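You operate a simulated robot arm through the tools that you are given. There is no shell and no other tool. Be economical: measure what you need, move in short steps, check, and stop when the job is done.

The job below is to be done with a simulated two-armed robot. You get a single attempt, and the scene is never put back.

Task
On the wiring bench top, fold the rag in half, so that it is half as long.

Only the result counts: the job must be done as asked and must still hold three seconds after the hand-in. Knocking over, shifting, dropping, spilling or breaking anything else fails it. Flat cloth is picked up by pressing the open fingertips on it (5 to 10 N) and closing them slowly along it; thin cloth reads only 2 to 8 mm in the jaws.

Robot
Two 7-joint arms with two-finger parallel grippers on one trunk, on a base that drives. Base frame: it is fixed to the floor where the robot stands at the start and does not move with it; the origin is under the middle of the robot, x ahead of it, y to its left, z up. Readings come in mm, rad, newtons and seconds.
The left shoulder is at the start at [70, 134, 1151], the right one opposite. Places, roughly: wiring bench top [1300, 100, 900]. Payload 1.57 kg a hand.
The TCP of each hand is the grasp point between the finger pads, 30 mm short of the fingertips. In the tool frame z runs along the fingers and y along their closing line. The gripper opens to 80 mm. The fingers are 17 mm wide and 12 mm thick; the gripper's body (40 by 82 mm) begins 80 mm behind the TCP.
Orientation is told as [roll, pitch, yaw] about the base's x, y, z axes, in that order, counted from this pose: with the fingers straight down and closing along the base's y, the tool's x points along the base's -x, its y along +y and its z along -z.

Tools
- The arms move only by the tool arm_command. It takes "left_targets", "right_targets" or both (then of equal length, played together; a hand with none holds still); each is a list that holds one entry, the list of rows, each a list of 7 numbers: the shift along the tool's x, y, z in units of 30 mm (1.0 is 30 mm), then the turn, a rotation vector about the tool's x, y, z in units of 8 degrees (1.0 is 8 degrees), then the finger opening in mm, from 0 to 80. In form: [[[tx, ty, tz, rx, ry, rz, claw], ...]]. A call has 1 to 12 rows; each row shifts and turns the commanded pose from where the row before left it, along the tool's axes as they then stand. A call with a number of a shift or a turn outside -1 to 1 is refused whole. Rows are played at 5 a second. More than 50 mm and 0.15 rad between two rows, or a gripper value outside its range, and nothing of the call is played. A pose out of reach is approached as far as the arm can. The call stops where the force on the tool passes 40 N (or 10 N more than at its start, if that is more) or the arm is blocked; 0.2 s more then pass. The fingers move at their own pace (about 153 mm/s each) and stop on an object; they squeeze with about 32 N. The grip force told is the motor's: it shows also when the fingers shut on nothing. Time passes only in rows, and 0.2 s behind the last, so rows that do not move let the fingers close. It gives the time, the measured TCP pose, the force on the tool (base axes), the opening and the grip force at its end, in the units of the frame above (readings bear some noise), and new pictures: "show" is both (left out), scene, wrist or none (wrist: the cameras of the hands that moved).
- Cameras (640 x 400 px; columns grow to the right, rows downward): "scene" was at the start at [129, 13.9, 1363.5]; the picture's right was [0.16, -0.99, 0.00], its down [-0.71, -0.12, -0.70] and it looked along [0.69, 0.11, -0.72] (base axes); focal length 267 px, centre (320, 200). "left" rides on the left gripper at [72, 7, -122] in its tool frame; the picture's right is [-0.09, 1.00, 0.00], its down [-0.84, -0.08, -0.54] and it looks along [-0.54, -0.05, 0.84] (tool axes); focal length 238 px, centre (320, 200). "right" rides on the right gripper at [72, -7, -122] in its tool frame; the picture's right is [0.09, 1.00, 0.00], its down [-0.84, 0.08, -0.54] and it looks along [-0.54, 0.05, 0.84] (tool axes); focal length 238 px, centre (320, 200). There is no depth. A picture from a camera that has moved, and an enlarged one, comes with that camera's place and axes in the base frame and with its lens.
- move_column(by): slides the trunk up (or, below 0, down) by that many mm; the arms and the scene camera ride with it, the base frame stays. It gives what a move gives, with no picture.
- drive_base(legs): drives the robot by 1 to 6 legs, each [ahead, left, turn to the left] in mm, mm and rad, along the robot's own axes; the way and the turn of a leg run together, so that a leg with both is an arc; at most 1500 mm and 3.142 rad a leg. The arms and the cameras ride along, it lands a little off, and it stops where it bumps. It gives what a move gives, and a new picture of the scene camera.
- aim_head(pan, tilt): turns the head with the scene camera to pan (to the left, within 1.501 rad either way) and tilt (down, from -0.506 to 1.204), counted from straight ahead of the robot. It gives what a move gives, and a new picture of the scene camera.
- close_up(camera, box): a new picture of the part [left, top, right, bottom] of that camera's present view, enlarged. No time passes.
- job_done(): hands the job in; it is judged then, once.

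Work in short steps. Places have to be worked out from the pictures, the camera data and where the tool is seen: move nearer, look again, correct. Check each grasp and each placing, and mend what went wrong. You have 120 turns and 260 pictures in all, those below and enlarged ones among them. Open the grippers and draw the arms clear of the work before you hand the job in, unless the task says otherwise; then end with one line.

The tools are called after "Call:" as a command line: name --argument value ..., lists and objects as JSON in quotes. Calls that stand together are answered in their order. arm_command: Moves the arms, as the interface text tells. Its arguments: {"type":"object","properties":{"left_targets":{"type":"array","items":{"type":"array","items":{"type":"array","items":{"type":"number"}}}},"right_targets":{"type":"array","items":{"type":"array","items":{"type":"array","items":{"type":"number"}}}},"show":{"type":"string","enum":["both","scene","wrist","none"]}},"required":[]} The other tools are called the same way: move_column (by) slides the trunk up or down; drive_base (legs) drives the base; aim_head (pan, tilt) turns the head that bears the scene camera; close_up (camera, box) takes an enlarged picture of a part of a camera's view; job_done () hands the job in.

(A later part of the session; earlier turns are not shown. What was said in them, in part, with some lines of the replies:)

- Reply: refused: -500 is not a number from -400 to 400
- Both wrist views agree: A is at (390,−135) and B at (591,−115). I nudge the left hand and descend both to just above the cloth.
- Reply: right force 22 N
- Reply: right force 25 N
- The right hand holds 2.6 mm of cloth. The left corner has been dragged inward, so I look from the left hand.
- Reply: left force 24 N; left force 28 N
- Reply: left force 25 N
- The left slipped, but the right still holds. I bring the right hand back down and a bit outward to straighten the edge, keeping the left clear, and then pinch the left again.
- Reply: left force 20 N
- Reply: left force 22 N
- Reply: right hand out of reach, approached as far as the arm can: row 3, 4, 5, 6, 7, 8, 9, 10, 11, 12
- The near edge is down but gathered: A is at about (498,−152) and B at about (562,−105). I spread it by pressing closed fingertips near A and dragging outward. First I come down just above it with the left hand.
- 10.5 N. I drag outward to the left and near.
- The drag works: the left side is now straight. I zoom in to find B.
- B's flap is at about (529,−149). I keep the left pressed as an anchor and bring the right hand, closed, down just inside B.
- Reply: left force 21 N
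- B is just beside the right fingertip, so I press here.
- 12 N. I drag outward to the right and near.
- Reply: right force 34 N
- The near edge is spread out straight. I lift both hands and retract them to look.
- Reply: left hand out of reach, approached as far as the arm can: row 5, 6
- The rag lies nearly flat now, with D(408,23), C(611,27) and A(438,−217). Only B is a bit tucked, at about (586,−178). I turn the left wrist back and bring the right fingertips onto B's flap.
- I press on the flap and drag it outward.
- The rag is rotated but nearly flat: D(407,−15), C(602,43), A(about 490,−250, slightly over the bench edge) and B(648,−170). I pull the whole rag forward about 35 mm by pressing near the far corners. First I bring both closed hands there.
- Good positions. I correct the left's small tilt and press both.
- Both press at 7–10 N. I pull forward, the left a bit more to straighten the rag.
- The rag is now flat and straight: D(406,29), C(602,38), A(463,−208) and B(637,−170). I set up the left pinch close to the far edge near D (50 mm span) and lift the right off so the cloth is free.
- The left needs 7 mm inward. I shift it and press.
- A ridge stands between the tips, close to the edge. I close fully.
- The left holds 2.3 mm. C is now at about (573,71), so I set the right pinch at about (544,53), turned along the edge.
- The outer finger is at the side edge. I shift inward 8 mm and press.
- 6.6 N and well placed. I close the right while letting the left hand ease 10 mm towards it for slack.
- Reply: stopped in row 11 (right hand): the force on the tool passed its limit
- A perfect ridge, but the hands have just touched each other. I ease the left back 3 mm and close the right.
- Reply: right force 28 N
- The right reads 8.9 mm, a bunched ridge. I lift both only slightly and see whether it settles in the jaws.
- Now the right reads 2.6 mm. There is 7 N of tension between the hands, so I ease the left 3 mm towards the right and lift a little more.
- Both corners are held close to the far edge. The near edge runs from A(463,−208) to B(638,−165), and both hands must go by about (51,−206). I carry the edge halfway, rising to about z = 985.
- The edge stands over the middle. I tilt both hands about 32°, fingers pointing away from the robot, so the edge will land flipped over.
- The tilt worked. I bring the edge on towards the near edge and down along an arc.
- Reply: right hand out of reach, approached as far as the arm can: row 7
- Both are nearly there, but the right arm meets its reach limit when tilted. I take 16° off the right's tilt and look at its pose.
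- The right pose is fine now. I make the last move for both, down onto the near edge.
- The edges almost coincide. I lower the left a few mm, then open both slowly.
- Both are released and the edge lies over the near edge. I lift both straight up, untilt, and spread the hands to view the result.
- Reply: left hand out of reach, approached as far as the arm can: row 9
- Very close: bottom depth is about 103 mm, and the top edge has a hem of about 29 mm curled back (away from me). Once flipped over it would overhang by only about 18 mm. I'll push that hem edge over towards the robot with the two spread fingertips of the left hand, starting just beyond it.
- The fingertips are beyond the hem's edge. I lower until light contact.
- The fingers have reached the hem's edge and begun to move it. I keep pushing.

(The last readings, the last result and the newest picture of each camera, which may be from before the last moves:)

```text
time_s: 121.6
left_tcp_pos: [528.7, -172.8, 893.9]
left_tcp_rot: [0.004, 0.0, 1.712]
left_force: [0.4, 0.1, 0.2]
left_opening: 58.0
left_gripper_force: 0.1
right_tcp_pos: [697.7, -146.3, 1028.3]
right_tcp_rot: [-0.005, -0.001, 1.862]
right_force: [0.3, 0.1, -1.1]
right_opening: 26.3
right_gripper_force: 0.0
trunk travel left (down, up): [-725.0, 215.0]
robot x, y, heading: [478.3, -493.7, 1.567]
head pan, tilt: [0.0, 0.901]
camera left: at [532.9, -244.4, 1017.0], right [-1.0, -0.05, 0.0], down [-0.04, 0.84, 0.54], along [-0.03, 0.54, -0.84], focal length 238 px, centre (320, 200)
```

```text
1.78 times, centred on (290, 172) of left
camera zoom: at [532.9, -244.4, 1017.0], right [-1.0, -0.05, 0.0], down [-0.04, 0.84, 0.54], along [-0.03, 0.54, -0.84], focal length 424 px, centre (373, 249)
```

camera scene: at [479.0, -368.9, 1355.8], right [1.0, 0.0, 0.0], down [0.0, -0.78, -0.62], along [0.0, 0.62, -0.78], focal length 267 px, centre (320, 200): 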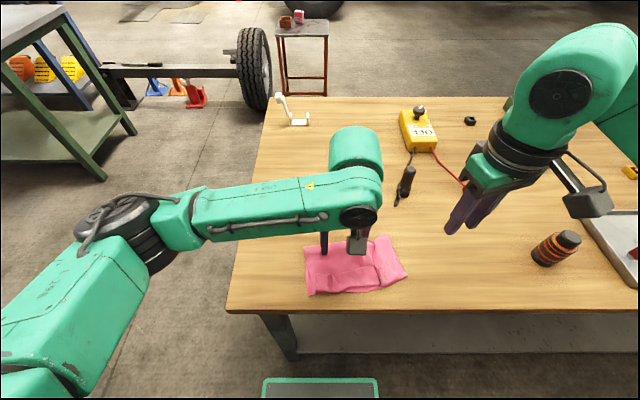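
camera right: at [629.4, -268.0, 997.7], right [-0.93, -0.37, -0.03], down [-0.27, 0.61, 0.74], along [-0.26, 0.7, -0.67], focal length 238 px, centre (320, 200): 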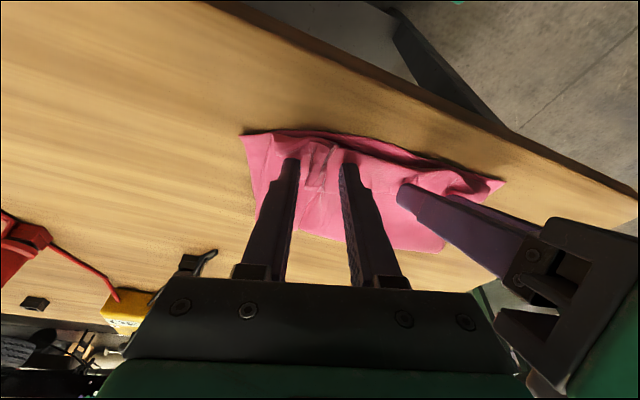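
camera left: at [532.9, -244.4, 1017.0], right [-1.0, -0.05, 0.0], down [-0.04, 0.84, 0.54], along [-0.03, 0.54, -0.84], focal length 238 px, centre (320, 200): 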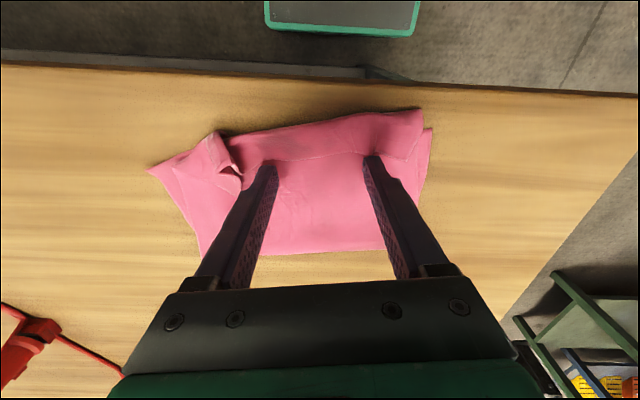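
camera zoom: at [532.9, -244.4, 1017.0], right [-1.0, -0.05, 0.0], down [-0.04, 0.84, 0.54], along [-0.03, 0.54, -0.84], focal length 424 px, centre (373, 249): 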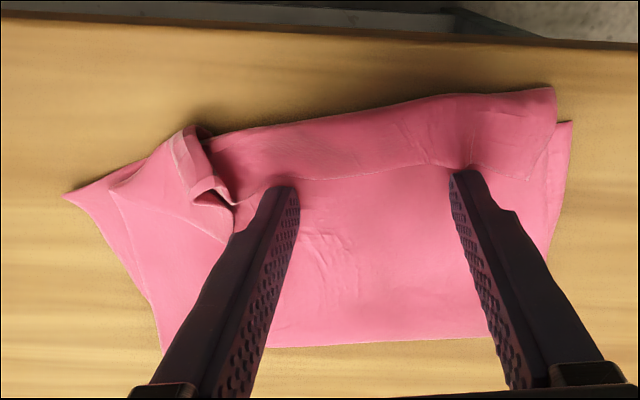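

Call:
arm_command --left_targets '[[[0.25, 0, 0, 0, 0, 0, 58], [0.25, 0, 0, 0, 0, 0, 58], [0.2, 0, 0, 0, 0, 0, 58]]]' --show "wrist"

Call:
close_up --camera "scene" --box '[265, 210, 445, 322]'

```text
time_s: 122.4
left_tcp_pos: [533.4, -193.1, 895.2]
left_tcp_rot: [0.003, 0.0, 1.71]
left_force: [-0.9, -0.4, 0.4]
left_opening: 57.8
left_gripper_force: 0.0
right_tcp_pos: [697.1, -145.4, 1028.7]
right_tcp_rot: [-0.006, -0.002, 1.862]
right_force: [0.2, -0.8, -0.7]
right_opening: 26.3
right_gripper_force: 0.1
trunk travel left (down, up): [-725.0, 215.0]
robot x, y, heading: [478.9, -493.2, 1.569]
head pan, tilt: [0.0, 0.901]
camera left: at [536.9, -265.3, 1017.0], right [-1.0, -0.05, 0.0], down [-0.04, 0.84, 0.54], along [-0.03, 0.54, -0.84], focal length 238 px, centre (320, 200)
```

left: 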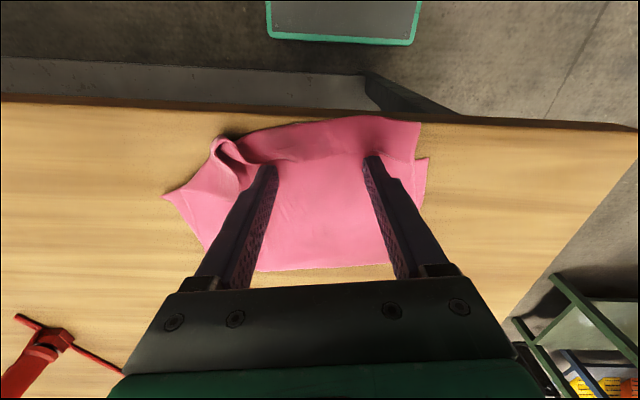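

```text
3.56 times, centred on (355, 266) of scene
camera zoom: at [478.4, -369.8, 1355.8], right [1.0, 0.0, 0.0], down [0.0, -0.78, -0.62], along [0.0, 0.62, -0.78], focal length 949 px, centre (196, -35)
```

zoom: 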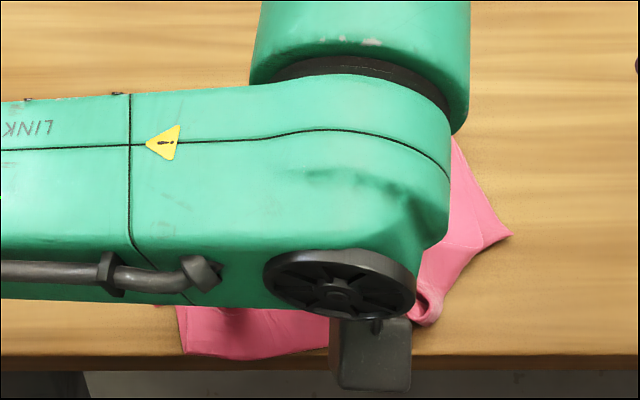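

I lift the hand and look at what happened to the hem.

Call:
arm_command --left_targets '[[[0, 0, -0.6, 0, 0, 0, 58], [0, 0, -0.9, 0, 0, 0, 40], [-0.4, 0, -0.9, 0, 0, 0, 40], [-0.6, 0.6, -0.9, 0, 0, 0, 40], [-0.6, 0.9, -0.5, 0, 0, 0, 40], [-0.6, 0.9, 0, 0, 0, 0, 40], [-0.6, 0.9, 0, 0, 0, 0, 40], [-0.6, 0.9, 0, 0, 0, 0, 40]]]' --show "scene"

Call:
close_up --camera "scene" --box '[265, 210, 445, 322]'

```text
time_s: 124.2
left_tcp_pos: [392.8, -109.8, 1009.3]
left_tcp_rot: [0.002, 0.0, 1.708]
left_force: [-0.5, -0.3, 0.4]
left_opening: 39.8
left_gripper_force: 0.0
right_tcp_pos: [697.3, -146.3, 1029.8]
right_tcp_rot: [-0.005, -0.002, 1.861]
right_force: [-0.6, -0.4, 1.7]
right_opening: 26.0
right_gripper_force: 0.1
trunk travel left (down, up): [-725.0, 215.0]
robot x, y, heading: [482.9, -494.7, 1.565]
head pan, tilt: [0.0, 0.901]
camera scene: at [477.0, -369.6, 1355.8], right [1.0, 0.0, 0.0], down [0.0, -0.78, -0.62], along [0.0, 0.62, -0.78], focal length 267 px, centre (320, 200)
```

scene: 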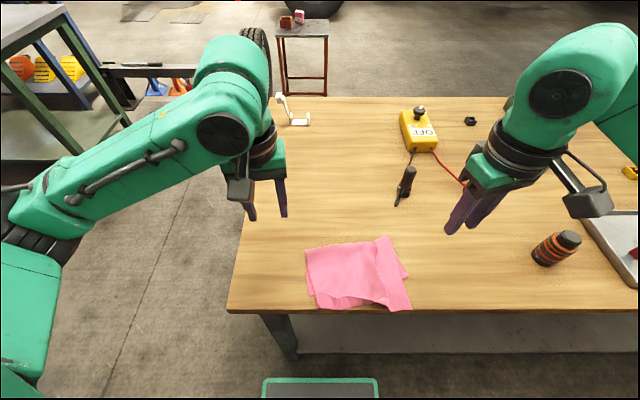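

```text
3.56 times, centred on (355, 266) of scene
camera zoom: at [477.0, -369.6, 1355.8], right [1.0, 0.0, 0.0], down [0.0, -0.78, -0.62], along [0.0, 0.62, -0.78], focal length 949 px, centre (196, -35)
```

zoom: 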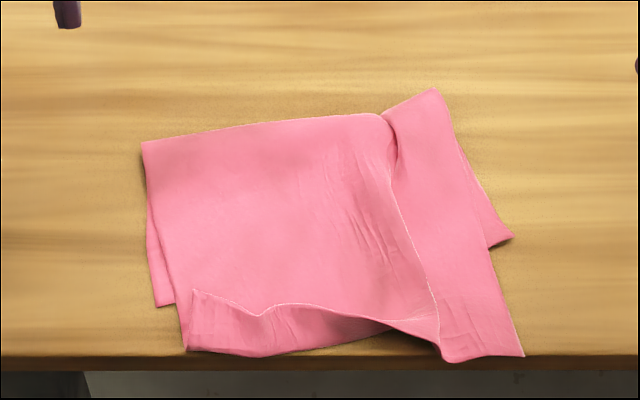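

Most of the hem has flipped: C now lies flat at (641,−227), and only the D side is still curled. I repeat the push there, with the left fingertips starting behind D's hem edge at about (477–520,−197).

Call:
arm_command --left_targets '[[[0.415, -0.487, 0.3, 0, 0, 0, 26], [0.415, -0.487, 0.4, 0, 0, 0, 26], [0.415, -0.487, 0.6, 0, 0, 0, 26], [0.415, -0.487, 0.7, 0, 0, 0, 26], [0.415, -0.487, 0.8, 0, 0, 0, 26], [0.415, -0.487, 0.7, 0, 0, 0, 26], [0, 0, 0.3, 0, 0, 0, 26]]]' --show "wrist"

```text
time_s: 125.8
left_tcp_pos: [489.9, -171.0, 893.5]
left_tcp_rot: [0.002, 0.001, 1.712]
left_force: [-0.6, -0.2, 0.7]
left_opening: 25.8
left_gripper_force: 0.0
right_tcp_pos: [696.8, -145.1, 1027.8]
right_tcp_rot: [-0.005, -0.001, 1.86]
right_force: [0.2, 0.4, 0.9]
right_opening: 25.8
right_gripper_force: 0.0
trunk travel left (down, up): [-725.0, 215.0]
robot x, y, heading: [477.7, -493.9, 1.565]
head pan, tilt: [0.0, 0.901]
camera left: at [493.4, -243.3, 1016.5], right [-1.0, -0.05, 0.0], down [-0.04, 0.84, 0.54], along [-0.03, 0.54, -0.84], focal length 238 px, centre (320, 200)
```

left: 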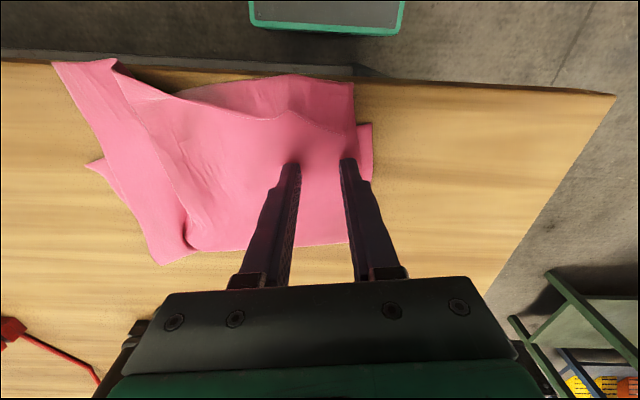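

The hem's edge is just ahead of the fingers. I push it over.

Call:
arm_command --left_targets '[[[0.3, 0, 0, 0, 0, 0, 26], [0.3, 0, 0, 0, 0, 0, 26], [0.3, 0, 0, 0, 0, 0, 26], [0.3, 0, 0, 0, 0, 0, 26], [0.3, 0, 0, 0, 0, 0, 26], [0.3, 0, 0, 0, 0, 0, 26]]]' --show "wrist"

```text
time_s: 127.2
left_tcp_pos: [498.2, -223.9, 896.0]
left_tcp_rot: [0.003, 0.001, 1.711]
left_force: [-0.7, 0.1, -0.4]
left_opening: 26.0
left_gripper_force: 0.1
right_tcp_pos: [698.6, -145.5, 1030.1]
right_tcp_rot: [-0.005, -0.003, 1.861]
right_force: [0.4, 0.1, 0.2]
right_opening: 25.7
right_gripper_force: 0.1
trunk travel left (down, up): [-725.0, 215.0]
robot x, y, heading: [478.2, -493.5, 1.563]
head pan, tilt: [0.0, 0.901]
camera left: at [501.7, -296.7, 1017.8], right [-1.0, -0.05, 0.0], down [-0.04, 0.84, 0.54], along [-0.03, 0.54, -0.84], focal length 238 px, centre (320, 200)
```

left: 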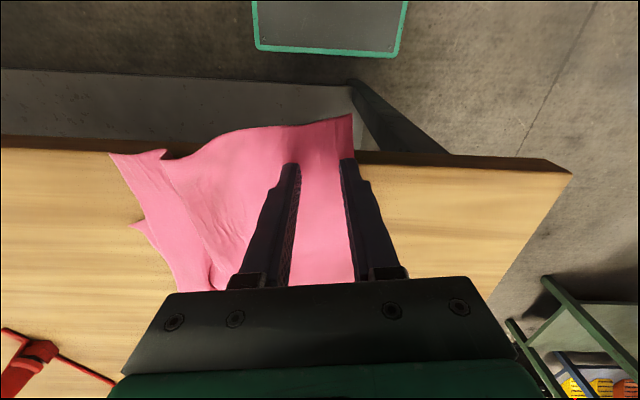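

The D side has flipped out too and now overhangs the bench edge a little. I lift away and look.

Call:
arm_command --left_targets '[[[0, 0, -0.6, 0, 0, 0, 26], [0, 0, -0.9, 0, 0, 0, 26], [-0.4, 0.3, -0.9, 0, 0, 0, 40], [-0.8, 0.6, -0.7, 0, 0, 0, 40], [-0.8, 0.8, -0.5, 0, 0, 0, 40], [-0.8, 0.8, 0, 0, 0, 0, 40], [-0.6, 0.8, 0, 0, 0, 0, 40]]]' --show "scene"

Call:
close_up --camera "scene" --box '[265, 215, 445, 327]'

```text
time_s: 128.8
left_tcp_pos: [384.9, -135.7, 1002.3]
left_tcp_rot: [0.002, 0.0, 1.711]
left_force: [-0.1, 0.1, -0.4]
left_opening: 40.3
left_gripper_force: 0.0
right_tcp_pos: [696.5, -145.8, 1028.0]
right_tcp_rot: [-0.004, 0.0, 1.861]
right_force: [-0.5, -0.1, -0.4]
right_opening: 25.7
right_gripper_force: 0.0
trunk travel left (down, up): [-725.0, 215.0]
robot x, y, heading: [479.9, -495.8, 1.569]
head pan, tilt: [0.0, 0.901]
camera scene: at [477.2, -369.6, 1355.8], right [1.0, 0.0, 0.0], down [0.0, -0.78, -0.62], along [0.0, 0.62, -0.78], focal length 267 px, centre (320, 200)
```

scene: 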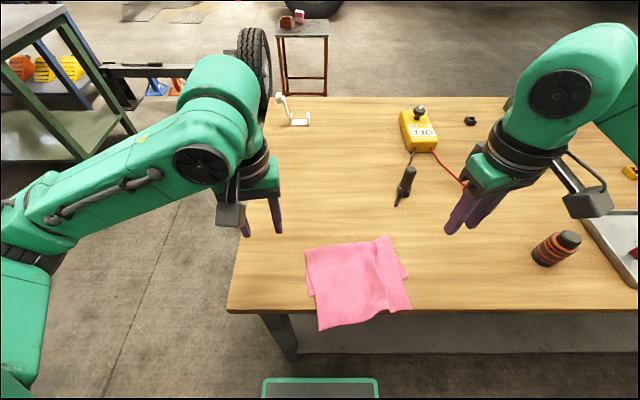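

```text
3.56 times, centred on (355, 271) of scene
camera zoom: at [477.2, -369.6, 1355.8], right [1.0, 0.0, 0.0], down [0.0, -0.78, -0.62], along [0.0, 0.62, -0.78], focal length 949 px, centre (196, -52)
```

zoom: 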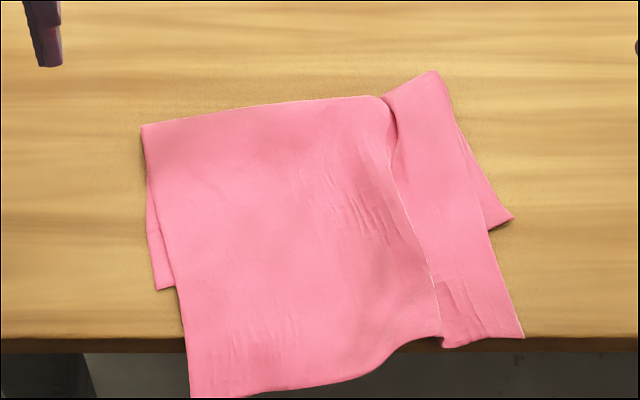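

Now it is clear: the top layer is flat but about 60 mm too long, so the crease must move about 33 mm away from the robot. I'll pinch the top layer near its edge with both hands (where it lies beyond the bottom's edge), lift, swing it away to let the crease roll, and lay it back. First I position both hands.

Call:
arm_command --left_targets '[[[0.537, -0.587, 0.3, 0, 0, 0, 50], [0.537, -0.587, 0.4, 0, 0, 0, 50], [0.537, -0.587, 0.6, 0, 0, 0, 50], [0.537, -0.587, 0.6, 0, 0, 0, 50], [0.537, -0.587, 0.6, 0, 0, 0, 50], [0.537, -0.587, 0.7, 0, 0, 0, 50]]]' --right_targets '[[[0.15, 0.607, 0.3, 0, 0, 0, 50], [0.15, 0.607, 0.4, 0, 0, 0, 50], [0.15, 0.607, 0.6, 0, 0, 0, 50], [0.15, 0.607, 0.7, 0, 0, 0, 50], [0.15, 0.607, 0.8, 0, 0, 0, 50], [0.15, 0.607, 0.8, 0, 0, 0, 50]]]' --show "wrist"

```text
time_s: 130.2
left_tcp_pos: [506.2, -218.7, 906.3]
left_tcp_rot: [0.003, 0.0, 1.711]
left_force: [0.4, 0.0, -0.5]
left_opening: 50.2
left_gripper_force: 0.0
right_tcp_pos: [599.2, -202.3, 918.1]
right_tcp_rot: [-0.005, -0.004, 1.86]
right_force: [0.1, -0.5, -0.2]
right_opening: 49.8
right_gripper_force: 0.0
trunk travel left (down, up): [-725.0, 215.0]
robot x, y, heading: [477.2, -495.2, 1.57]
head pan, tilt: [0.0, 0.901]
camera right: at [625.2, -270.7, 1041.0], right [-0.93, -0.37, 0.0], down [-0.31, 0.78, 0.54], along [-0.2, 0.51, -0.84], focal length 238 px, centre (320, 200)
camera left: at [509.0, -289.7, 1028.4], right [-1.0, -0.05, 0.0], down [-0.04, 0.84, 0.54], along [-0.03, 0.54, -0.84], focal length 238 px, centre (320, 200)
```

right: 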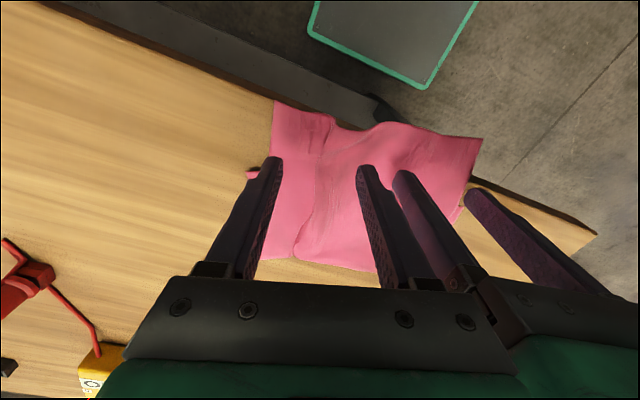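
left: 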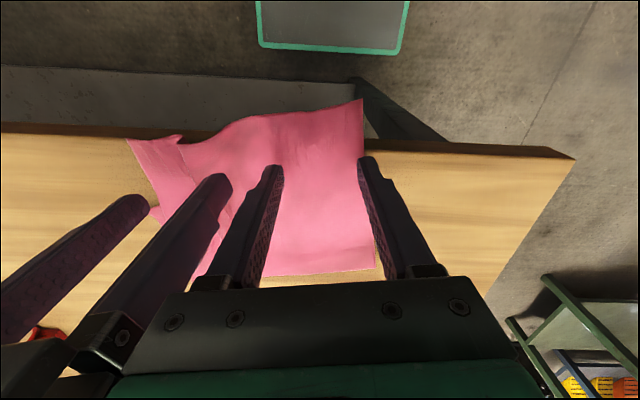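

The outer fingers are right on the side edges. I narrow the openings to 42, shift the left in slightly and press the left.

Call:
arm_command --left_targets '[[[0, -0.17, 0.2, 0, 0, 0, 42], [0, 0, 0.2, 0, 0, 0, 42], [0, 0, 0.1, 0, 0, 0, 42], [0, 0, 0.05, 0, 0, 0, 42]]]' --right_targets '[[[0, 0, 0, 0, 0, 0, 42], [0, 0, 0, 0, 0, 0, 42], [0, 0, 0, 0, 0, 0, 42], [0, 0, 0, 0, 0, 0, 42]]]' --show "none"

```text
time_s: 131.2
left_tcp_pos: [508.6, -217.7, 889.9]
left_tcp_rot: [0.0, -0.005, 1.713]
left_force: [-1.4, 0.1, 20.9]
left_opening: 41.9
left_gripper_force: 0.1
right_tcp_pos: [598.2, -203.6, 920.4]
right_tcp_rot: [-0.005, -0.003, 1.861]
right_force: [-0.3, 0.5, -0.1]
right_opening: 42.1
right_gripper_force: 0.1
trunk travel left (down, up): [-725.0, 215.0]
robot x, y, heading: [476.6, -494.7, 1.571]
head pan, tilt: [0.0, 0.901]
```

Call:
arm_command --left_targets '[[[0, 0, -0.02, 0, 0, 0, 42], [0, 0, 0, 0, 0, 0, 39], [0, 0, 0, 0, 0, 0, 36], [0, 0, 0, 0, 0, 0, 33], [0, 0, 0, 0, 0, 0, 30], [0, 0, 0, 0, 0, 0, 27], [0, 0, 0, 0, 0, 0, 24], [0, 0, 0, 0, 0, 0, 21], [0, 0, 0, 0, 0, 0, 18], [0, 0, 0, 0, 0, 0, 15]]]' --show "none"

Call:
close_up --camera "left" --box '[200, 80, 440, 230]'

```text
time_s: 133.4
left_tcp_pos: [508.9, -219.6, 891.4]
left_tcp_rot: [0.001, -0.003, 1.71]
left_force: [-1.8, 1.0, 30.9]
left_opening: 15.4
left_gripper_force: 0.0
right_tcp_pos: [599.2, -204.2, 919.6]
right_tcp_rot: [-0.005, -0.004, 1.86]
right_force: [0.5, 0.7, 1.3]
right_opening: 42.1
right_gripper_force: 0.1
trunk travel left (down, up): [-725.0, 215.0]
robot x, y, heading: [479.1, -494.5, 1.568]
head pan, tilt: [0.0, 0.901]
```

```text
2.67 times, centred on (320, 155) of left
camera zoom: at [512.1, -291.5, 1013.6], right [-1.0, -0.05, 0.0], down [-0.04, 0.84, 0.54], along [-0.03, 0.54, -0.84], focal length 636 px, centre (320, 320)
```

zoom: 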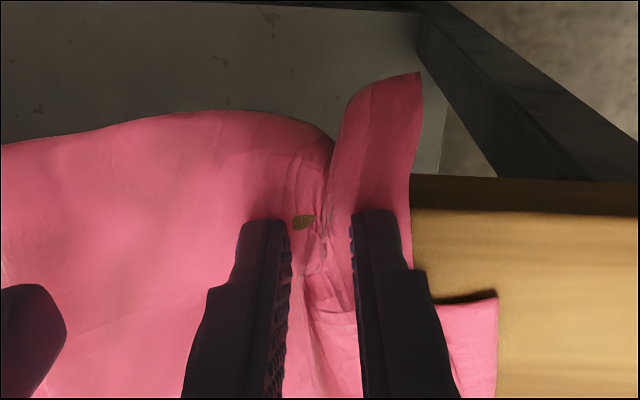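

Gathered well. I ease the pressure a little and close the left fully.

Call:
arm_command --left_targets '[[[0, 0, -0.03, 0, 0, 0, 12], [0, 0, 0, 0, 0, 0, 9], [0, 0, 0, 0, 0, 0, 6], [0, 0, 0, 0, 0, 0, 3], [0, 0, 0, 0, 0, 0, 0], [0, 0, 0, 0, 0, 0, 0], [0, 0, -0.1, 0, 0, 0, 0], [0, 0, -0.1, 0, 0, 0, 0]]]' --show "none"

Call:
close_up --camera "right" --box '[0, 0, 640, 400]'

```text
time_s: 135.2
left_tcp_pos: [510.5, -219.2, 898.3]
left_tcp_rot: [0.001, 0.0, 1.712]
left_force: [0.5, -0.7, 0.1]
left_opening: 2.4
left_gripper_force: 23.8
right_tcp_pos: [598.1, -204.8, 919.1]
right_tcp_rot: [-0.006, -0.001, 1.86]
right_force: [-0.7, -0.5, -0.3]
right_opening: 41.9
right_gripper_force: 0.0
trunk travel left (down, up): [-725.0, 215.0]
robot x, y, heading: [480.0, -496.7, 1.567]
head pan, tilt: [0.0, 0.901]
```

```text
1.00 times, centred on (320, 200) of right
camera zoom: at [625.2, -270.8, 1041.3], right [-0.93, -0.37, -0.01], down [-0.32, 0.78, 0.54], along [-0.2, 0.51, -0.84], focal length 238 px, centre (320, 200)
```

zoom: 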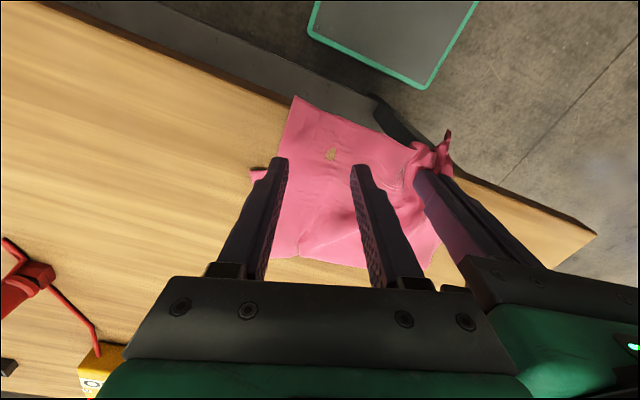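

The left holds 2.4 mm. I narrow the right to 34 and lower it to press.

Call:
arm_command --right_targets '[[[0, 0.05, 0.4, 0, 0, 0, 36], [0, 0, 0.4, 0, 0, 0, 36], [0, 0, 0.12, 0, 0, 0, 36], [0, 0, 0.05, 0, 0, 0, 36]]]' --show "wrist"

```text
time_s: 136.2
left_tcp_pos: [509.1, -218.2, 898.2]
left_tcp_rot: [0.003, -0.002, 1.711]
left_force: [-0.1, -1.0, -0.5]
left_opening: 2.4
left_gripper_force: 24.1
right_tcp_pos: [598.4, -204.1, 891.1]
right_tcp_rot: [-0.004, -0.007, 1.861]
right_force: [2.8, 2.0, 21.4]
right_opening: 35.8
right_gripper_force: 0.1
trunk travel left (down, up): [-725.0, 215.0]
robot x, y, heading: [478.9, -496.8, 1.569]
head pan, tilt: [0.0, 0.901]
camera right: at [624.1, -271.9, 1013.0], right [-0.93, -0.37, -0.01], down [-0.31, 0.78, 0.55], along [-0.2, 0.51, -0.84], focal length 238 px, centre (320, 200)
```

right: 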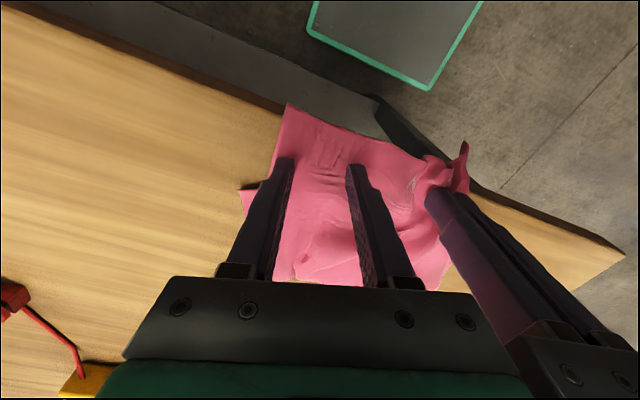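

Both right fingertips are on the cloth. I close slowly.

Call:
arm_command --right_targets '[[[0, 0, -0.02, 0, 0, 0, 36], [0, 0, 0, 0, 0, 0, 33], [0, 0, 0, 0, 0, 0, 30], [0, 0, 0, 0, 0, 0, 27], [0, 0, 0, 0, 0, 0, 24], [0, 0, 0, 0, 0, 0, 21], [0, 0, -0.02, 0, 0, 0, 18], [0, 0, 0, 0, 0, 0, 15], [0, 0, 0, 0, 0, 0, 12]]]' --show "none"

Call:
close_up --camera "right" --box '[200, 80, 440, 230]'

```text
time_s: 138.2
left_tcp_pos: [507.9, -220.1, 898.7]
left_tcp_rot: [0.001, 0.0, 1.709]
left_force: [0.5, -1.4, 0.2]
left_opening: 2.2
left_gripper_force: 23.9
right_tcp_pos: [596.7, -206.0, 891.6]
right_tcp_rot: [-0.007, -0.004, 1.86]
right_force: [-2.9, -1.8, 25.2]
right_opening: 12.6
right_gripper_force: 0.6
trunk travel left (down, up): [-725.0, 215.0]
robot x, y, heading: [481.6, -494.8, 1.57]
head pan, tilt: [0.0, 0.901]
```

```text
2.67 times, centred on (320, 155) of right
camera zoom: at [623.0, -273.1, 1013.2], right [-0.93, -0.37, -0.01], down [-0.32, 0.78, 0.54], along [-0.2, 0.51, -0.84], focal length 636 px, centre (320, 320)
```

zoom: 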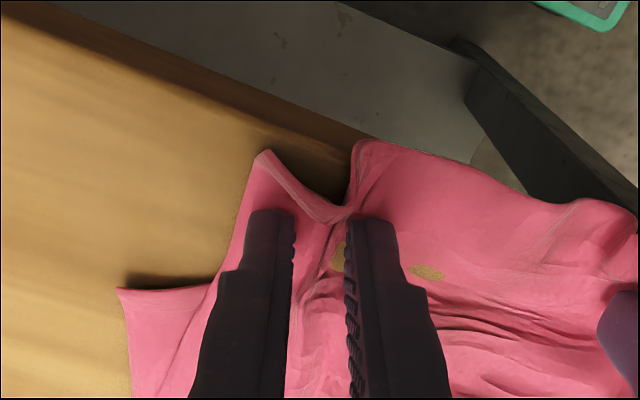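

Call:
arm_command --right_targets '[[[0, 0, -0.02, 0, 0, 0, 10], [0, 0, 0, 0, 0, 0, 7], [0, 0, 0, 0, 0, 0, 4], [0, 0, 0, 0, 0, 0, 1], [0, 0, 0, 0, 0, 0, 0], [0, 0, 0, 0, 0, 0, 0], [0, 0, -0.1, 0, 0, 0, 0], [0, 0, -0.1, 0, 0, 0, 0]]]' --show "wrist"

```text
time_s: 140.0
left_tcp_pos: [509.7, -217.9, 898.4]
left_tcp_rot: [0.004, 0.0, 1.71]
left_force: [1.9, 0.1, -0.1]
left_opening: 2.2
left_gripper_force: 23.6
right_tcp_pos: [597.8, -203.5, 897.2]
right_tcp_rot: [-0.004, -0.002, 1.86]
right_force: [-0.2, -0.5, -0.8]
right_opening: 2.2
right_gripper_force: 23.5
trunk travel left (down, up): [-725.0, 215.0]
robot x, y, heading: [475.5, -495.3, 1.568]
head pan, tilt: [0.0, 0.901]
camera right: at [624.8, -270.8, 1019.1], right [-0.93, -0.37, -0.01], down [-0.32, 0.78, 0.54], along [-0.2, 0.51, -0.84], focal length 238 px, centre (320, 200)
```

right: 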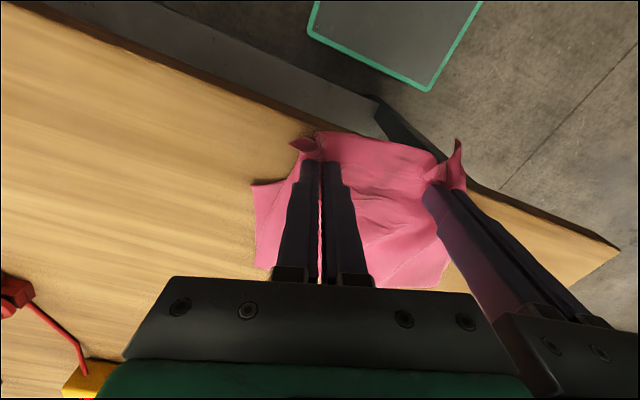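

Both hold 2.2 mm. I lift and swing the edge away from the robot past the crease, so the bottom layer lengthens.

Call:
arm_command --left_targets '[[[-0.5, 0.02, -0.85, 0, 0, 0, 0], [-0.707, 0.028, -0.72, 0, 0, 0, 0], [-0.707, 0.028, -0.72, 0, 0, 0, 0], [-0.9, 0.028, -0.5, 0, 0, 0, 0], [-0.72, 0.029, 0.2, 0, 0, 0, 0], [-0.72, 0.029, 0.3, 0, 0, 0, 0], [-0.72, 0.029, 0.3, 0, 0, 0, 0], [-0.72, 0.029, 0.3, 0, 0, 0, 0], [-0.72, 0.029, 0.3, 0, 0, 0, 0], [-0.72, 0.029, 0.4, 0, 0, 0, 0]]]' --right_targets '[[[-0.5, -0.055, -0.85, 0, 0, 0, 0], [-0.703, -0.077, -0.72, 0, 0, 0, 0], [-0.703, -0.077, -0.72, 0, 0, 0, 0], [-0.895, -0.077, -0.5, 0, 0, 0, 0], [-0.717, -0.079, 0.2, 0, 0, 0, 0], [-0.717, -0.079, 0.3, 0, 0, 0, 0], [-0.717, -0.079, 0.3, 0, 0, 0, 0], [-0.717, -0.079, 0.3, 0, 0, 0, 0], [-0.717, -0.079, 0.3, 0, 0, 0, 0], [-0.717, -0.079, 0.4, 0, 0, 0, 0]]]'

```text
time_s: 142.2
left_tcp_pos: [469.7, -6.7, 925.2]
left_tcp_rot: [0.003, 0.001, 1.71]
left_force: [0.9, -0.1, -0.6]
left_opening: 2.3
left_gripper_force: 24.1
right_tcp_pos: [559.5, 8.8, 927.5]
right_tcp_rot: [-0.004, 0.0, 1.861]
right_force: [-0.4, 0.6, 0.2]
right_opening: 2.3
right_gripper_force: 23.8
trunk travel left (down, up): [-725.0, 215.0]
robot x, y, heading: [475.6, -495.6, 1.568]
head pan, tilt: [0.0, 0.901]
camera scene: at [477.9, -367.9, 1355.6], right [1.0, 0.0, 0.0], down [0.0, -0.78, -0.62], along [0.0, 0.62, -0.78], focal length 267 px, centre (320, 200)
camera right: at [584.9, -58.1, 1048.9], right [-0.93, -0.37, -0.01], down [-0.32, 0.78, 0.54], along [-0.2, 0.5, -0.84], focal length 238 px, centre (320, 200)
camera left: at [473.9, -77.5, 1049.1], right [-1.0, -0.05, 0.0], down [-0.04, 0.84, 0.54], along [-0.03, 0.54, -0.84], focal length 238 px, centre (320, 200)
```

scene: 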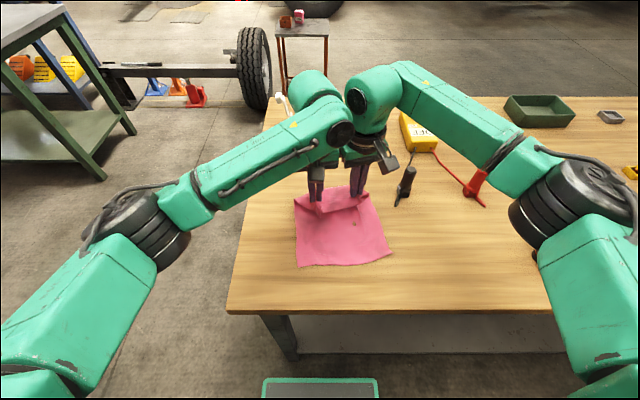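
right: 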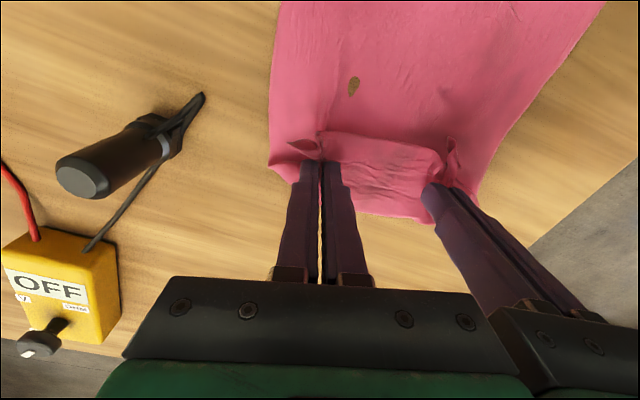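
left: 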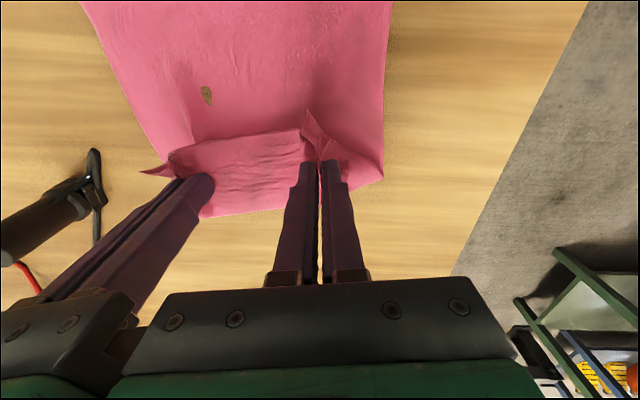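

The rag opened up flat and slid forward to a roomier spot: A(432,−139) and B(622,−113). Now I fold back: lift to about 85 mm above the new crease line, then lay the edge onto the near edge.

Call:
arm_command --left_targets '[[[0.177, 0, -0.49, 0, 0, 0, 0], [0.177, 0, -0.49, 0, 0, 0, 0], [0.177, 0, -0.49, 0, 0, 0, 0], [0.467, 0, 0.1, 0, 0, 0, 0], [0.467, 0, 0.233, 0, 0, 0, 0], [0.433, 0, 0.4, 0, 0, 0, 0], [0.367, 0, 0.5, 0, 0, 0, 0], [0.3, 0, 0.5, 0, 0, 0, 0]]]' --right_targets '[[[0.176, 0.027, -0.49, 0, 0, 0, 0], [0.176, 0.027, -0.49, 0, 0, 0, 0], [0.176, 0.027, -0.49, 0, 0, 0, 0], [0.544, 0.085, 0.1, 0, 0, 0, 0], [0.544, 0.085, 0.233, 0, 0, 0, 0], [0.505, 0.079, 0.4, 0, 0, 0, 0], [0.428, 0.067, 0.5, 0, 0, 0, 0], [0.35, 0.055, 0.5, 0, 0, 0, 0]]]'

```text
time_s: 144.0
left_tcp_pos: [481.5, -83.1, 918.5]
left_tcp_rot: [0.004, 0.0, 1.709]
left_force: [0.3, 0.3, 0.3]
left_opening: 2.3
left_gripper_force: 23.5
right_tcp_pos: [570.2, -79.6, 919.4]
right_tcp_rot: [-0.004, -0.002, 1.86]
right_force: [-0.6, 1.1, 1.5]
right_opening: 2.1
right_gripper_force: 23.5
trunk travel left (down, up): [-725.0, 215.0]
robot x, y, heading: [477.7, -492.8, 1.568]
head pan, tilt: [0.0, 0.901]
camera scene: at [478.5, -369.8, 1355.9], right [1.0, 0.0, 0.0], down [0.0, -0.78, -0.62], along [0.0, 0.62, -0.78], focal length 267 px, centre (320, 200)
camera right: at [596.5, -148.2, 1040.7], right [-0.93, -0.37, 0.0], down [-0.32, 0.78, 0.54], along [-0.2, 0.51, -0.84], focal length 238 px, centre (320, 200)
camera left: at [485.7, -154.2, 1042.5], right [-1.0, -0.05, 0.0], down [-0.04, 0.84, 0.54], along [-0.03, 0.54, -0.84], focal length 238 px, centre (320, 200)
```

scene: 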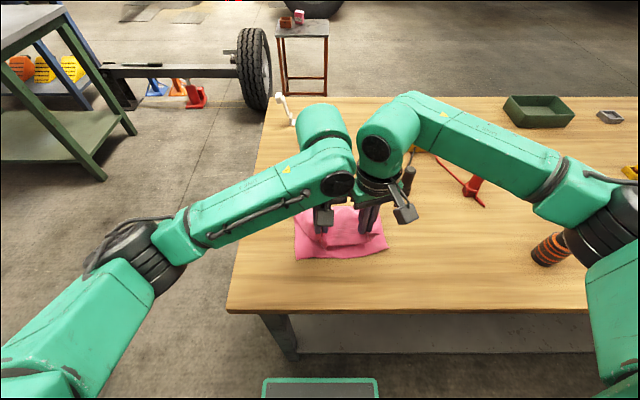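
right: 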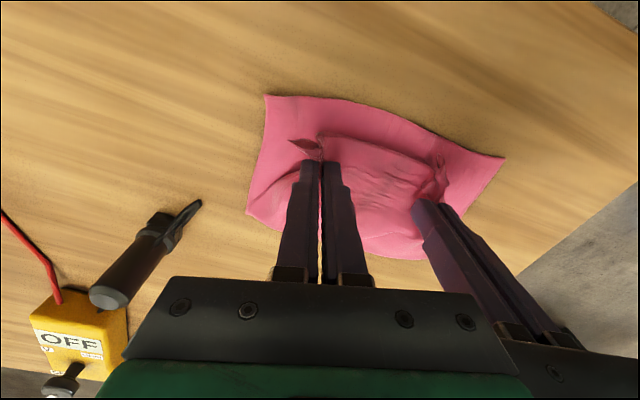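
left: 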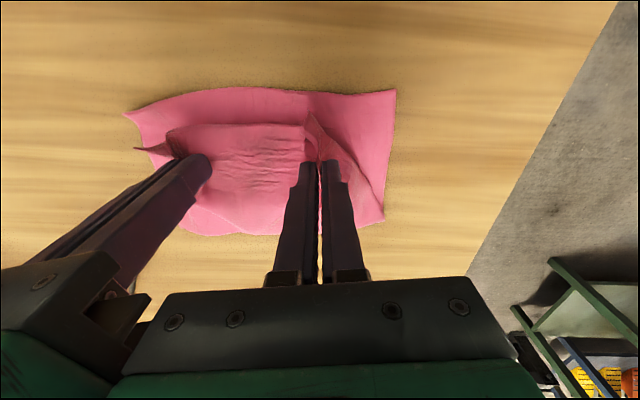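

Excellent alignment: both grips are already at their target distance from the near edge. I lower straight down and open slowly.

Call:
arm_command --left_targets '[[[0, 0, 0.35, 0, 0, 0, 0], [0, 0, 0.3, 0, 0, 0, 0], [0, 0, 0.13, 0, 0, 0, 0], [0, 0, 0, 0, 0, 0, 4], [0, 0, 0, 0, 0, 0, 10], [0, 0, 0, 0, 0, 0, 18], [0, 0, 0, 0, 0, 0, 26], [0, 0, 0, 0, 0, 0, 26]]]' --right_targets '[[[0, 0, 0.35, 0, 0, 0, 0], [0, 0, 0.3, 0, 0, 0, 0], [0, 0, 0.13, 0, 0, 0, 0], [0, 0, 0, 0, 0, 0, 4], [0, 0, 0, 0, 0, 0, 10], [0, 0, 0, 0, 0, 0, 18], [0, 0, 0, 0, 0, 0, 26], [0, 0, 0, 0, 0, 0, 26]]]' --show "none"

Call:
arm_command --left_targets '[[[0, 0, -0.3, 0, 0, 0, 28], [0, 0, -0.7, 0, 0, 0, 28], [0, 0, -0.9, 0, 0, 0, 28], [0, 0.3, -0.9, 0, 0, 0, 28], [0, 0.9, -0.6, 0, 0, 0, 28], [0, 0.9, 0, 0, 0, 0, 28], [0, 0.9, 0, 0, 0, 0, 28]]]' --right_targets '[[[0, 0, -0.3, 0, 0, 0, 28], [0, 0, -0.7, 0, 0, 0, 28], [0, 0, -0.9, 0, 0, 0, 28], [0, -0.3, -0.9, 0, 0, 0, 28], [0, -0.9, -0.6, 0, 0, 0, 28], [0, -0.9, 0, 0, 0, 0, 28], [0, -0.9, 0, 0, 0, 0, 28]]]' --show "scene"

Call:
close_up --camera "scene" --box '[255, 180, 435, 292]'

```text
time_s: 145.8
left_tcp_pos: [481.4, -83.9, 895.2]
left_tcp_rot: [0.003, 0.001, 1.71]
left_force: [-0.1, 0.3, -0.5]
left_opening: 26.0
left_gripper_force: 0.0
right_tcp_pos: [570.3, -79.7, 896.0]
right_tcp_rot: [-0.006, -0.002, 1.86]
right_force: [0.1, 0.0, 0.2]
right_opening: 26.0
right_gripper_force: 0.1
trunk travel left (down, up): [-725.0, 215.0]
robot x, y, heading: [479.6, -498.6, 1.565]
head pan, tilt: [0.0, 0.901]
```

```text
time_s: 147.4
left_tcp_pos: [392.9, -95.8, 998.5]
left_tcp_rot: [0.003, -0.002, 1.712]
left_force: [0.5, 0.3, 0.0]
left_opening: 28.1
left_gripper_force: 0.1
right_tcp_pos: [655.4, -54.7, 998.7]
right_tcp_rot: [-0.005, -0.003, 1.86]
right_force: [-0.4, -0.1, -1.0]
right_opening: 28.1
right_gripper_force: 0.1
trunk travel left (down, up): [-725.0, 215.0]
robot x, y, heading: [479.2, -495.8, 1.568]
head pan, tilt: [0.0, 0.901]
camera scene: at [478.2, -370.2, 1355.9], right [1.0, 0.0, 0.0], down [0.0, -0.78, -0.62], along [0.0, 0.62, -0.78], focal length 267 px, centre (320, 200)
```

scene: 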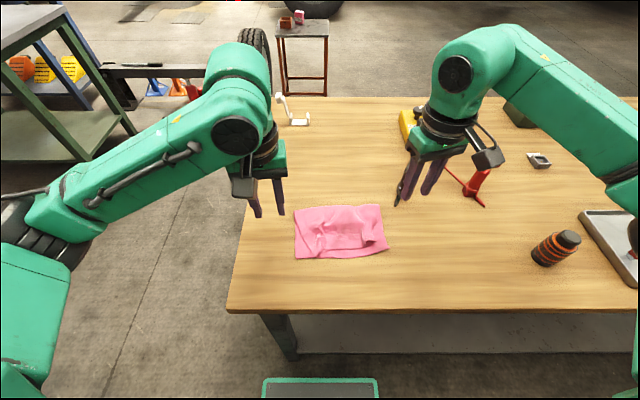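

```text
3.56 times, centred on (345, 236) of scene
camera zoom: at [478.2, -370.2, 1355.9], right [1.0, 0.0, 0.0], down [0.0, -0.78, -0.62], along [0.0, 0.62, -0.78], focal length 949 px, centre (231, 72)
```

zoom: 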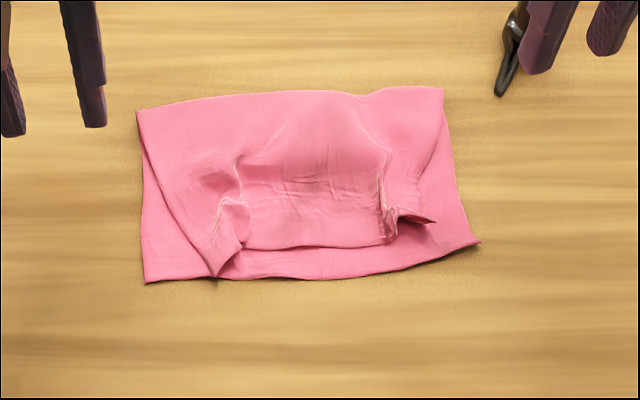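

Very good: the top edge now lies within about 12 mm of the near edge; only its corners are drawn in. D is at (471,−127) against A(430,−131), and C at (598,−94) against B(624,−104). I spread them outward simultaneously with closed fingertips.

Call:
arm_command --left_targets '[[[0.18, -0.52, 0.4, 0, 0, 0, 0], [0.18, -0.52, 0.6, 0, 0, 0, 0], [0.18, -0.52, 0.7, 0, 0, 0, 0], [0.18, -0.52, 0.75, 0, 0, 0, 0], [0.18, -0.52, 0.75, 0, 0, 0, 0]]]' --right_targets '[[[0.082, 0.49, 0.4, 0, 0, 0, 0], [0.082, 0.49, 0.6, 0, 0, 0, 0], [0.082, 0.49, 0.7, 0, 0, 0, 0], [0.082, 0.49, 0.75, 0, 0, 0, 0], [0.082, 0.49, 0.75, 0, 0, 0, 0]]]' --show "wrist"

```text
time_s: 148.6
left_tcp_pos: [471.9, -110.5, 902.1]
left_tcp_rot: [0.002, -0.001, 1.711]
left_force: [-0.1, -0.2, 0.1]
left_opening: 0.1
left_gripper_force: 21.2
right_tcp_pos: [589.8, -88.4, 901.1]
right_tcp_rot: [-0.004, -0.003, 1.86]
right_force: [-0.1, -0.4, -0.7]
right_opening: 0.0
right_gripper_force: 21.4
trunk travel left (down, up): [-725.0, 215.0]
robot x, y, heading: [479.2, -497.8, 1.569]
head pan, tilt: [0.0, 0.901]
camera right: at [616.1, -155.9, 1023.5], right [-0.93, -0.37, 0.0], down [-0.32, 0.78, 0.54], along [-0.2, 0.51, -0.84], focal length 238 px, centre (320, 200)
camera left: at [476.5, -182.5, 1024.8], right [-1.0, -0.05, 0.0], down [-0.04, 0.84, 0.54], along [-0.03, 0.54, -0.84], focal length 238 px, centre (320, 200)
```

right: 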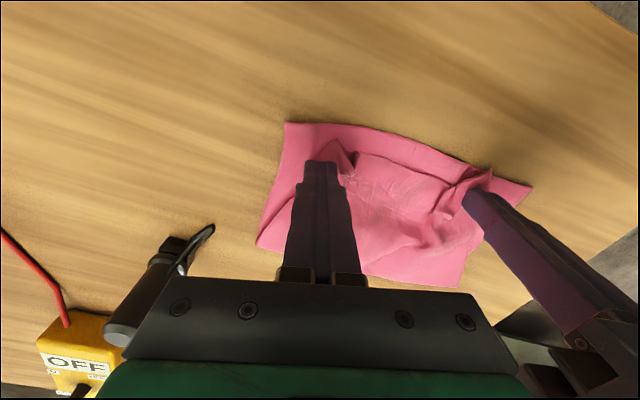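
left: 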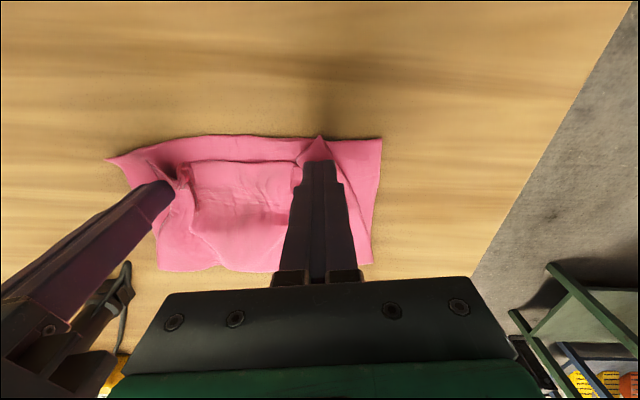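

Both fingertips are over the corner flaps. I press gently.

Call:
arm_command --left_targets '[[[0, 0, 0.15, 0, 0, 0, 0], [0, 0, 0.1, 0, 0, 0, 0], [0, 0, 0.04, 0, 0, 0, 0]]]' --right_targets '[[[0, 0, 0.12, 0, 0, 0, 0], [0, 0, 0.1, 0, 0, 0, 0], [0, 0, 0.04, 0, 0, 0, 0]]]' --show "none"

```text
time_s: 149.4
left_tcp_pos: [472.7, -110.0, 894.3]
left_tcp_rot: [0.002, -0.002, 1.71]
left_force: [-0.6, 0.4, 3.2]
left_opening: 0.1
left_gripper_force: 20.8
right_tcp_pos: [589.4, -88.0, 893.7]
right_tcp_rot: [-0.004, -0.001, 1.86]
right_force: [0.3, -0.3, 0.9]
right_opening: 0.0
right_gripper_force: 21.1
trunk travel left (down, up): [-725.0, 215.0]
robot x, y, heading: [479.6, -496.9, 1.569]
head pan, tilt: [0.0, 0.901]
```

Call:
arm_command --left_targets '[[[0, 0, 0.02, 0, 0, 0, 0], [0.03, 0.26, 0, 0, 0, 0, 0], [0.03, 0.26, 0, 0, 0, 0, 0], [0.03, 0.26, 0, 0, 0, 0, 0], [0.03, 0.26, 0, 0, 0, 0, 0], [0.03, 0.26, 0, 0, 0, 0, 0]]]' --right_targets '[[[0, 0, 0.06, 0, 0, 0, 0], [0.126, -0.143, 0, 0, 0, 0, 0], [0.126, -0.143, 0, 0, 0, 0, 0], [0.126, -0.143, 0, 0, 0, 0, 0], [0.126, -0.143, 0, 0, 0, 0, 0], [0.126, -0.143, 0, 0, 0, 0, 0]]]' --show "wrist"

```text
time_s: 150.8
left_tcp_pos: [434.8, -122.2, 893.5]
left_tcp_rot: [0.002, -0.001, 1.711]
left_force: [0.3, 0.3, 0.9]
left_opening: 0.0
left_gripper_force: 20.8
right_tcp_pos: [615.9, -99.7, 892.4]
right_tcp_rot: [-0.006, -0.003, 1.862]
right_force: [-1.8, 0.5, 3.1]
right_opening: 0.0
right_gripper_force: 21.3
trunk travel left (down, up): [-725.0, 215.0]
robot x, y, heading: [478.3, -497.5, 1.569]
head pan, tilt: [0.0, 0.901]
camera right: at [642.1, -167.2, 1014.6], right [-0.93, -0.37, 0.0], down [-0.32, 0.78, 0.54], along [-0.2, 0.51, -0.84], focal length 238 px, centre (320, 200)
camera left: at [438.4, -193.5, 1015.5], right [-1.0, -0.05, 0.0], down [-0.04, 0.84, 0.54], along [-0.03, 0.54, -0.84], focal length 238 px, centre (320, 200)
```

right: 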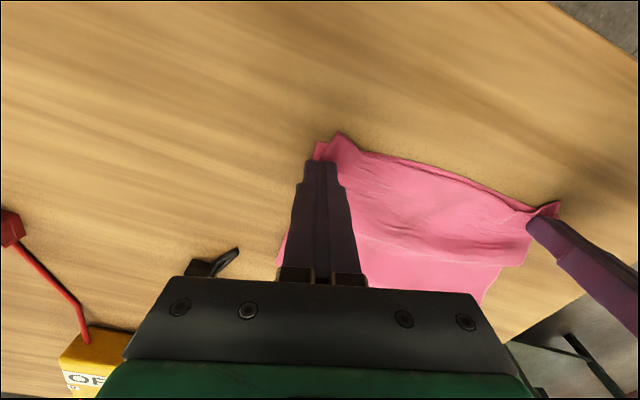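
left: 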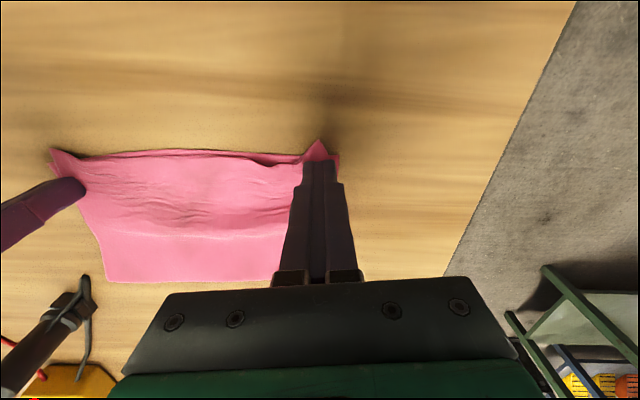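

Beautiful: the corners now lie on the bottom's corners. I lift straight up, retract both hands and look.

Call:
arm_command --left_targets '[[[0, 0, -0.4, 0, 0, 0, 0], [0, 0, -0.8, 0, 0, 0, 0], [0, 0, -0.9, 0, 0, 0, 0], [0, 0.5, -0.9, 0, 0, 0, 0], [0, 0.9, -0.6, 0, 0, 0, 0], [0, 0.9, 0, 0, 0, 0, 0]]]' --right_targets '[[[0, 0, -0.4, 0, 0, 0, 0], [0, 0, -0.8, 0, 0, 0, 0], [0, 0, -0.9, 0, 0, 0, 0], [0, -0.5, -0.9, 0, 0, 0, 0], [0, -0.9, -0.6, 0, 0, 0, 0], [0, -0.9, 0, 0, 0, 0, 0]]]' --show "scene"

Call:
close_up --camera "scene" --box '[255, 180, 435, 292]'

```text
time_s: 152.2
left_tcp_pos: [367.7, -130.6, 1002.1]
left_tcp_rot: [0.001, -0.001, 1.711]
left_force: [1.0, 0.1, -0.3]
left_opening: 0.0
left_gripper_force: 20.6
right_tcp_pos: [681.3, -80.5, 1001.3]
right_tcp_rot: [-0.006, -0.001, 1.86]
right_force: [-0.6, -0.1, 0.8]
right_opening: 0.1
right_gripper_force: 21.0
trunk travel left (down, up): [-725.0, 215.0]
robot x, y, heading: [478.6, -495.7, 1.575]
head pan, tilt: [0.0, 0.901]
camera scene: at [478.0, -370.2, 1355.9], right [1.0, 0.0, 0.0], down [0.0, -0.78, -0.62], along [0.0, 0.62, -0.78], focal length 267 px, centre (320, 200)
```

scene: 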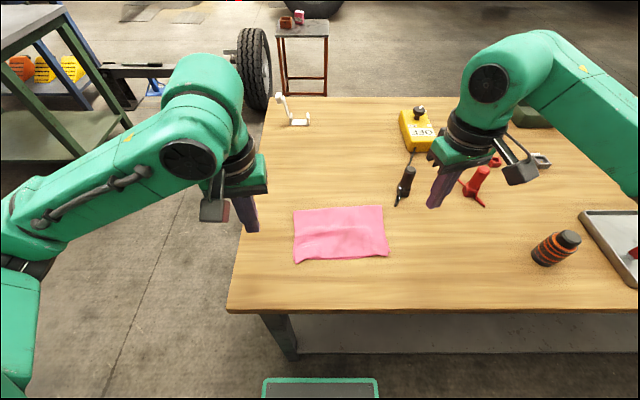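

```text
3.56 times, centred on (345, 236) of scene
camera zoom: at [478.0, -370.2, 1355.9], right [1.0, 0.0, 0.0], down [0.0, -0.78, -0.62], along [0.0, 0.62, -0.78], focal length 949 px, centre (231, 72)
```

zoom: 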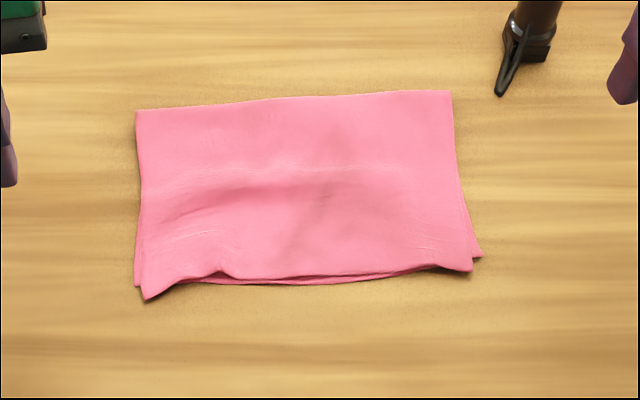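

The rag is folded neatly in half, edges aligned and corners on corners. I open the grippers and draw both arms further up and away.

Call:
arm_command --left_targets '[[[0, 0, -0.8, 0, 0, 0, 20], [0, 0, -0.8, 0, 0, 0, 40], [0, 0.5, -0.5, 0, 0, 0, 60], [0, 0, 0, 0, 0, 0, 60]]]' --right_targets '[[[0, 0, -0.8, 0, 0, 0, 10], [0, 0, -0.8, 0, 0, 0, 20], [0.5, -0.5, -0.5, 0, 0, 0, 40], [0, 0, 0, 0, 0, 0, 60]]]' --show "scene"

```text
time_s: 153.2
left_tcp_pos: [353.7, -131.4, 1064.4]
left_tcp_rot: [0.003, 0.0, 1.711]
left_force: [0.1, -0.8, 0.3]
left_opening: 59.9
left_gripper_force: 0.0
right_tcp_pos: [699.2, -89.9, 1065.8]
right_tcp_rot: [-0.005, -0.002, 1.86]
right_force: [0.2, 0.4, 0.1]
right_opening: 59.9
right_gripper_force: 0.1
trunk travel left (down, up): [-725.0, 215.0]
robot x, y, heading: [478.7, -496.9, 1.564]
head pan, tilt: [0.0, 0.901]
camera scene: at [478.2, -369.0, 1355.7], right [1.0, 0.0, 0.0], down [0.0, -0.78, -0.62], along [0.0, 0.62, -0.78], focal length 267 px, centre (320, 200)
```

scene: 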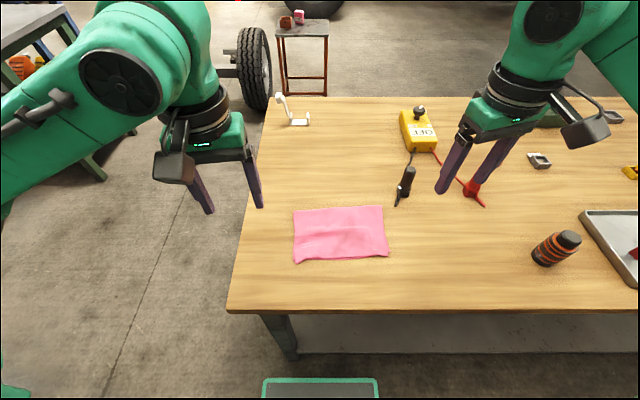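

The rag is folded, the grippers are open and the arms are clear; everything else stands as before. I hand the job in.

Call:
job_done

```text
The job is handed in.
```

The rag is folded in half along its length on the wiring bench, corners on corners to within about a centimetre. It ended up shifted a little from where it first lay. I saw nothing else on the bench disturbed.
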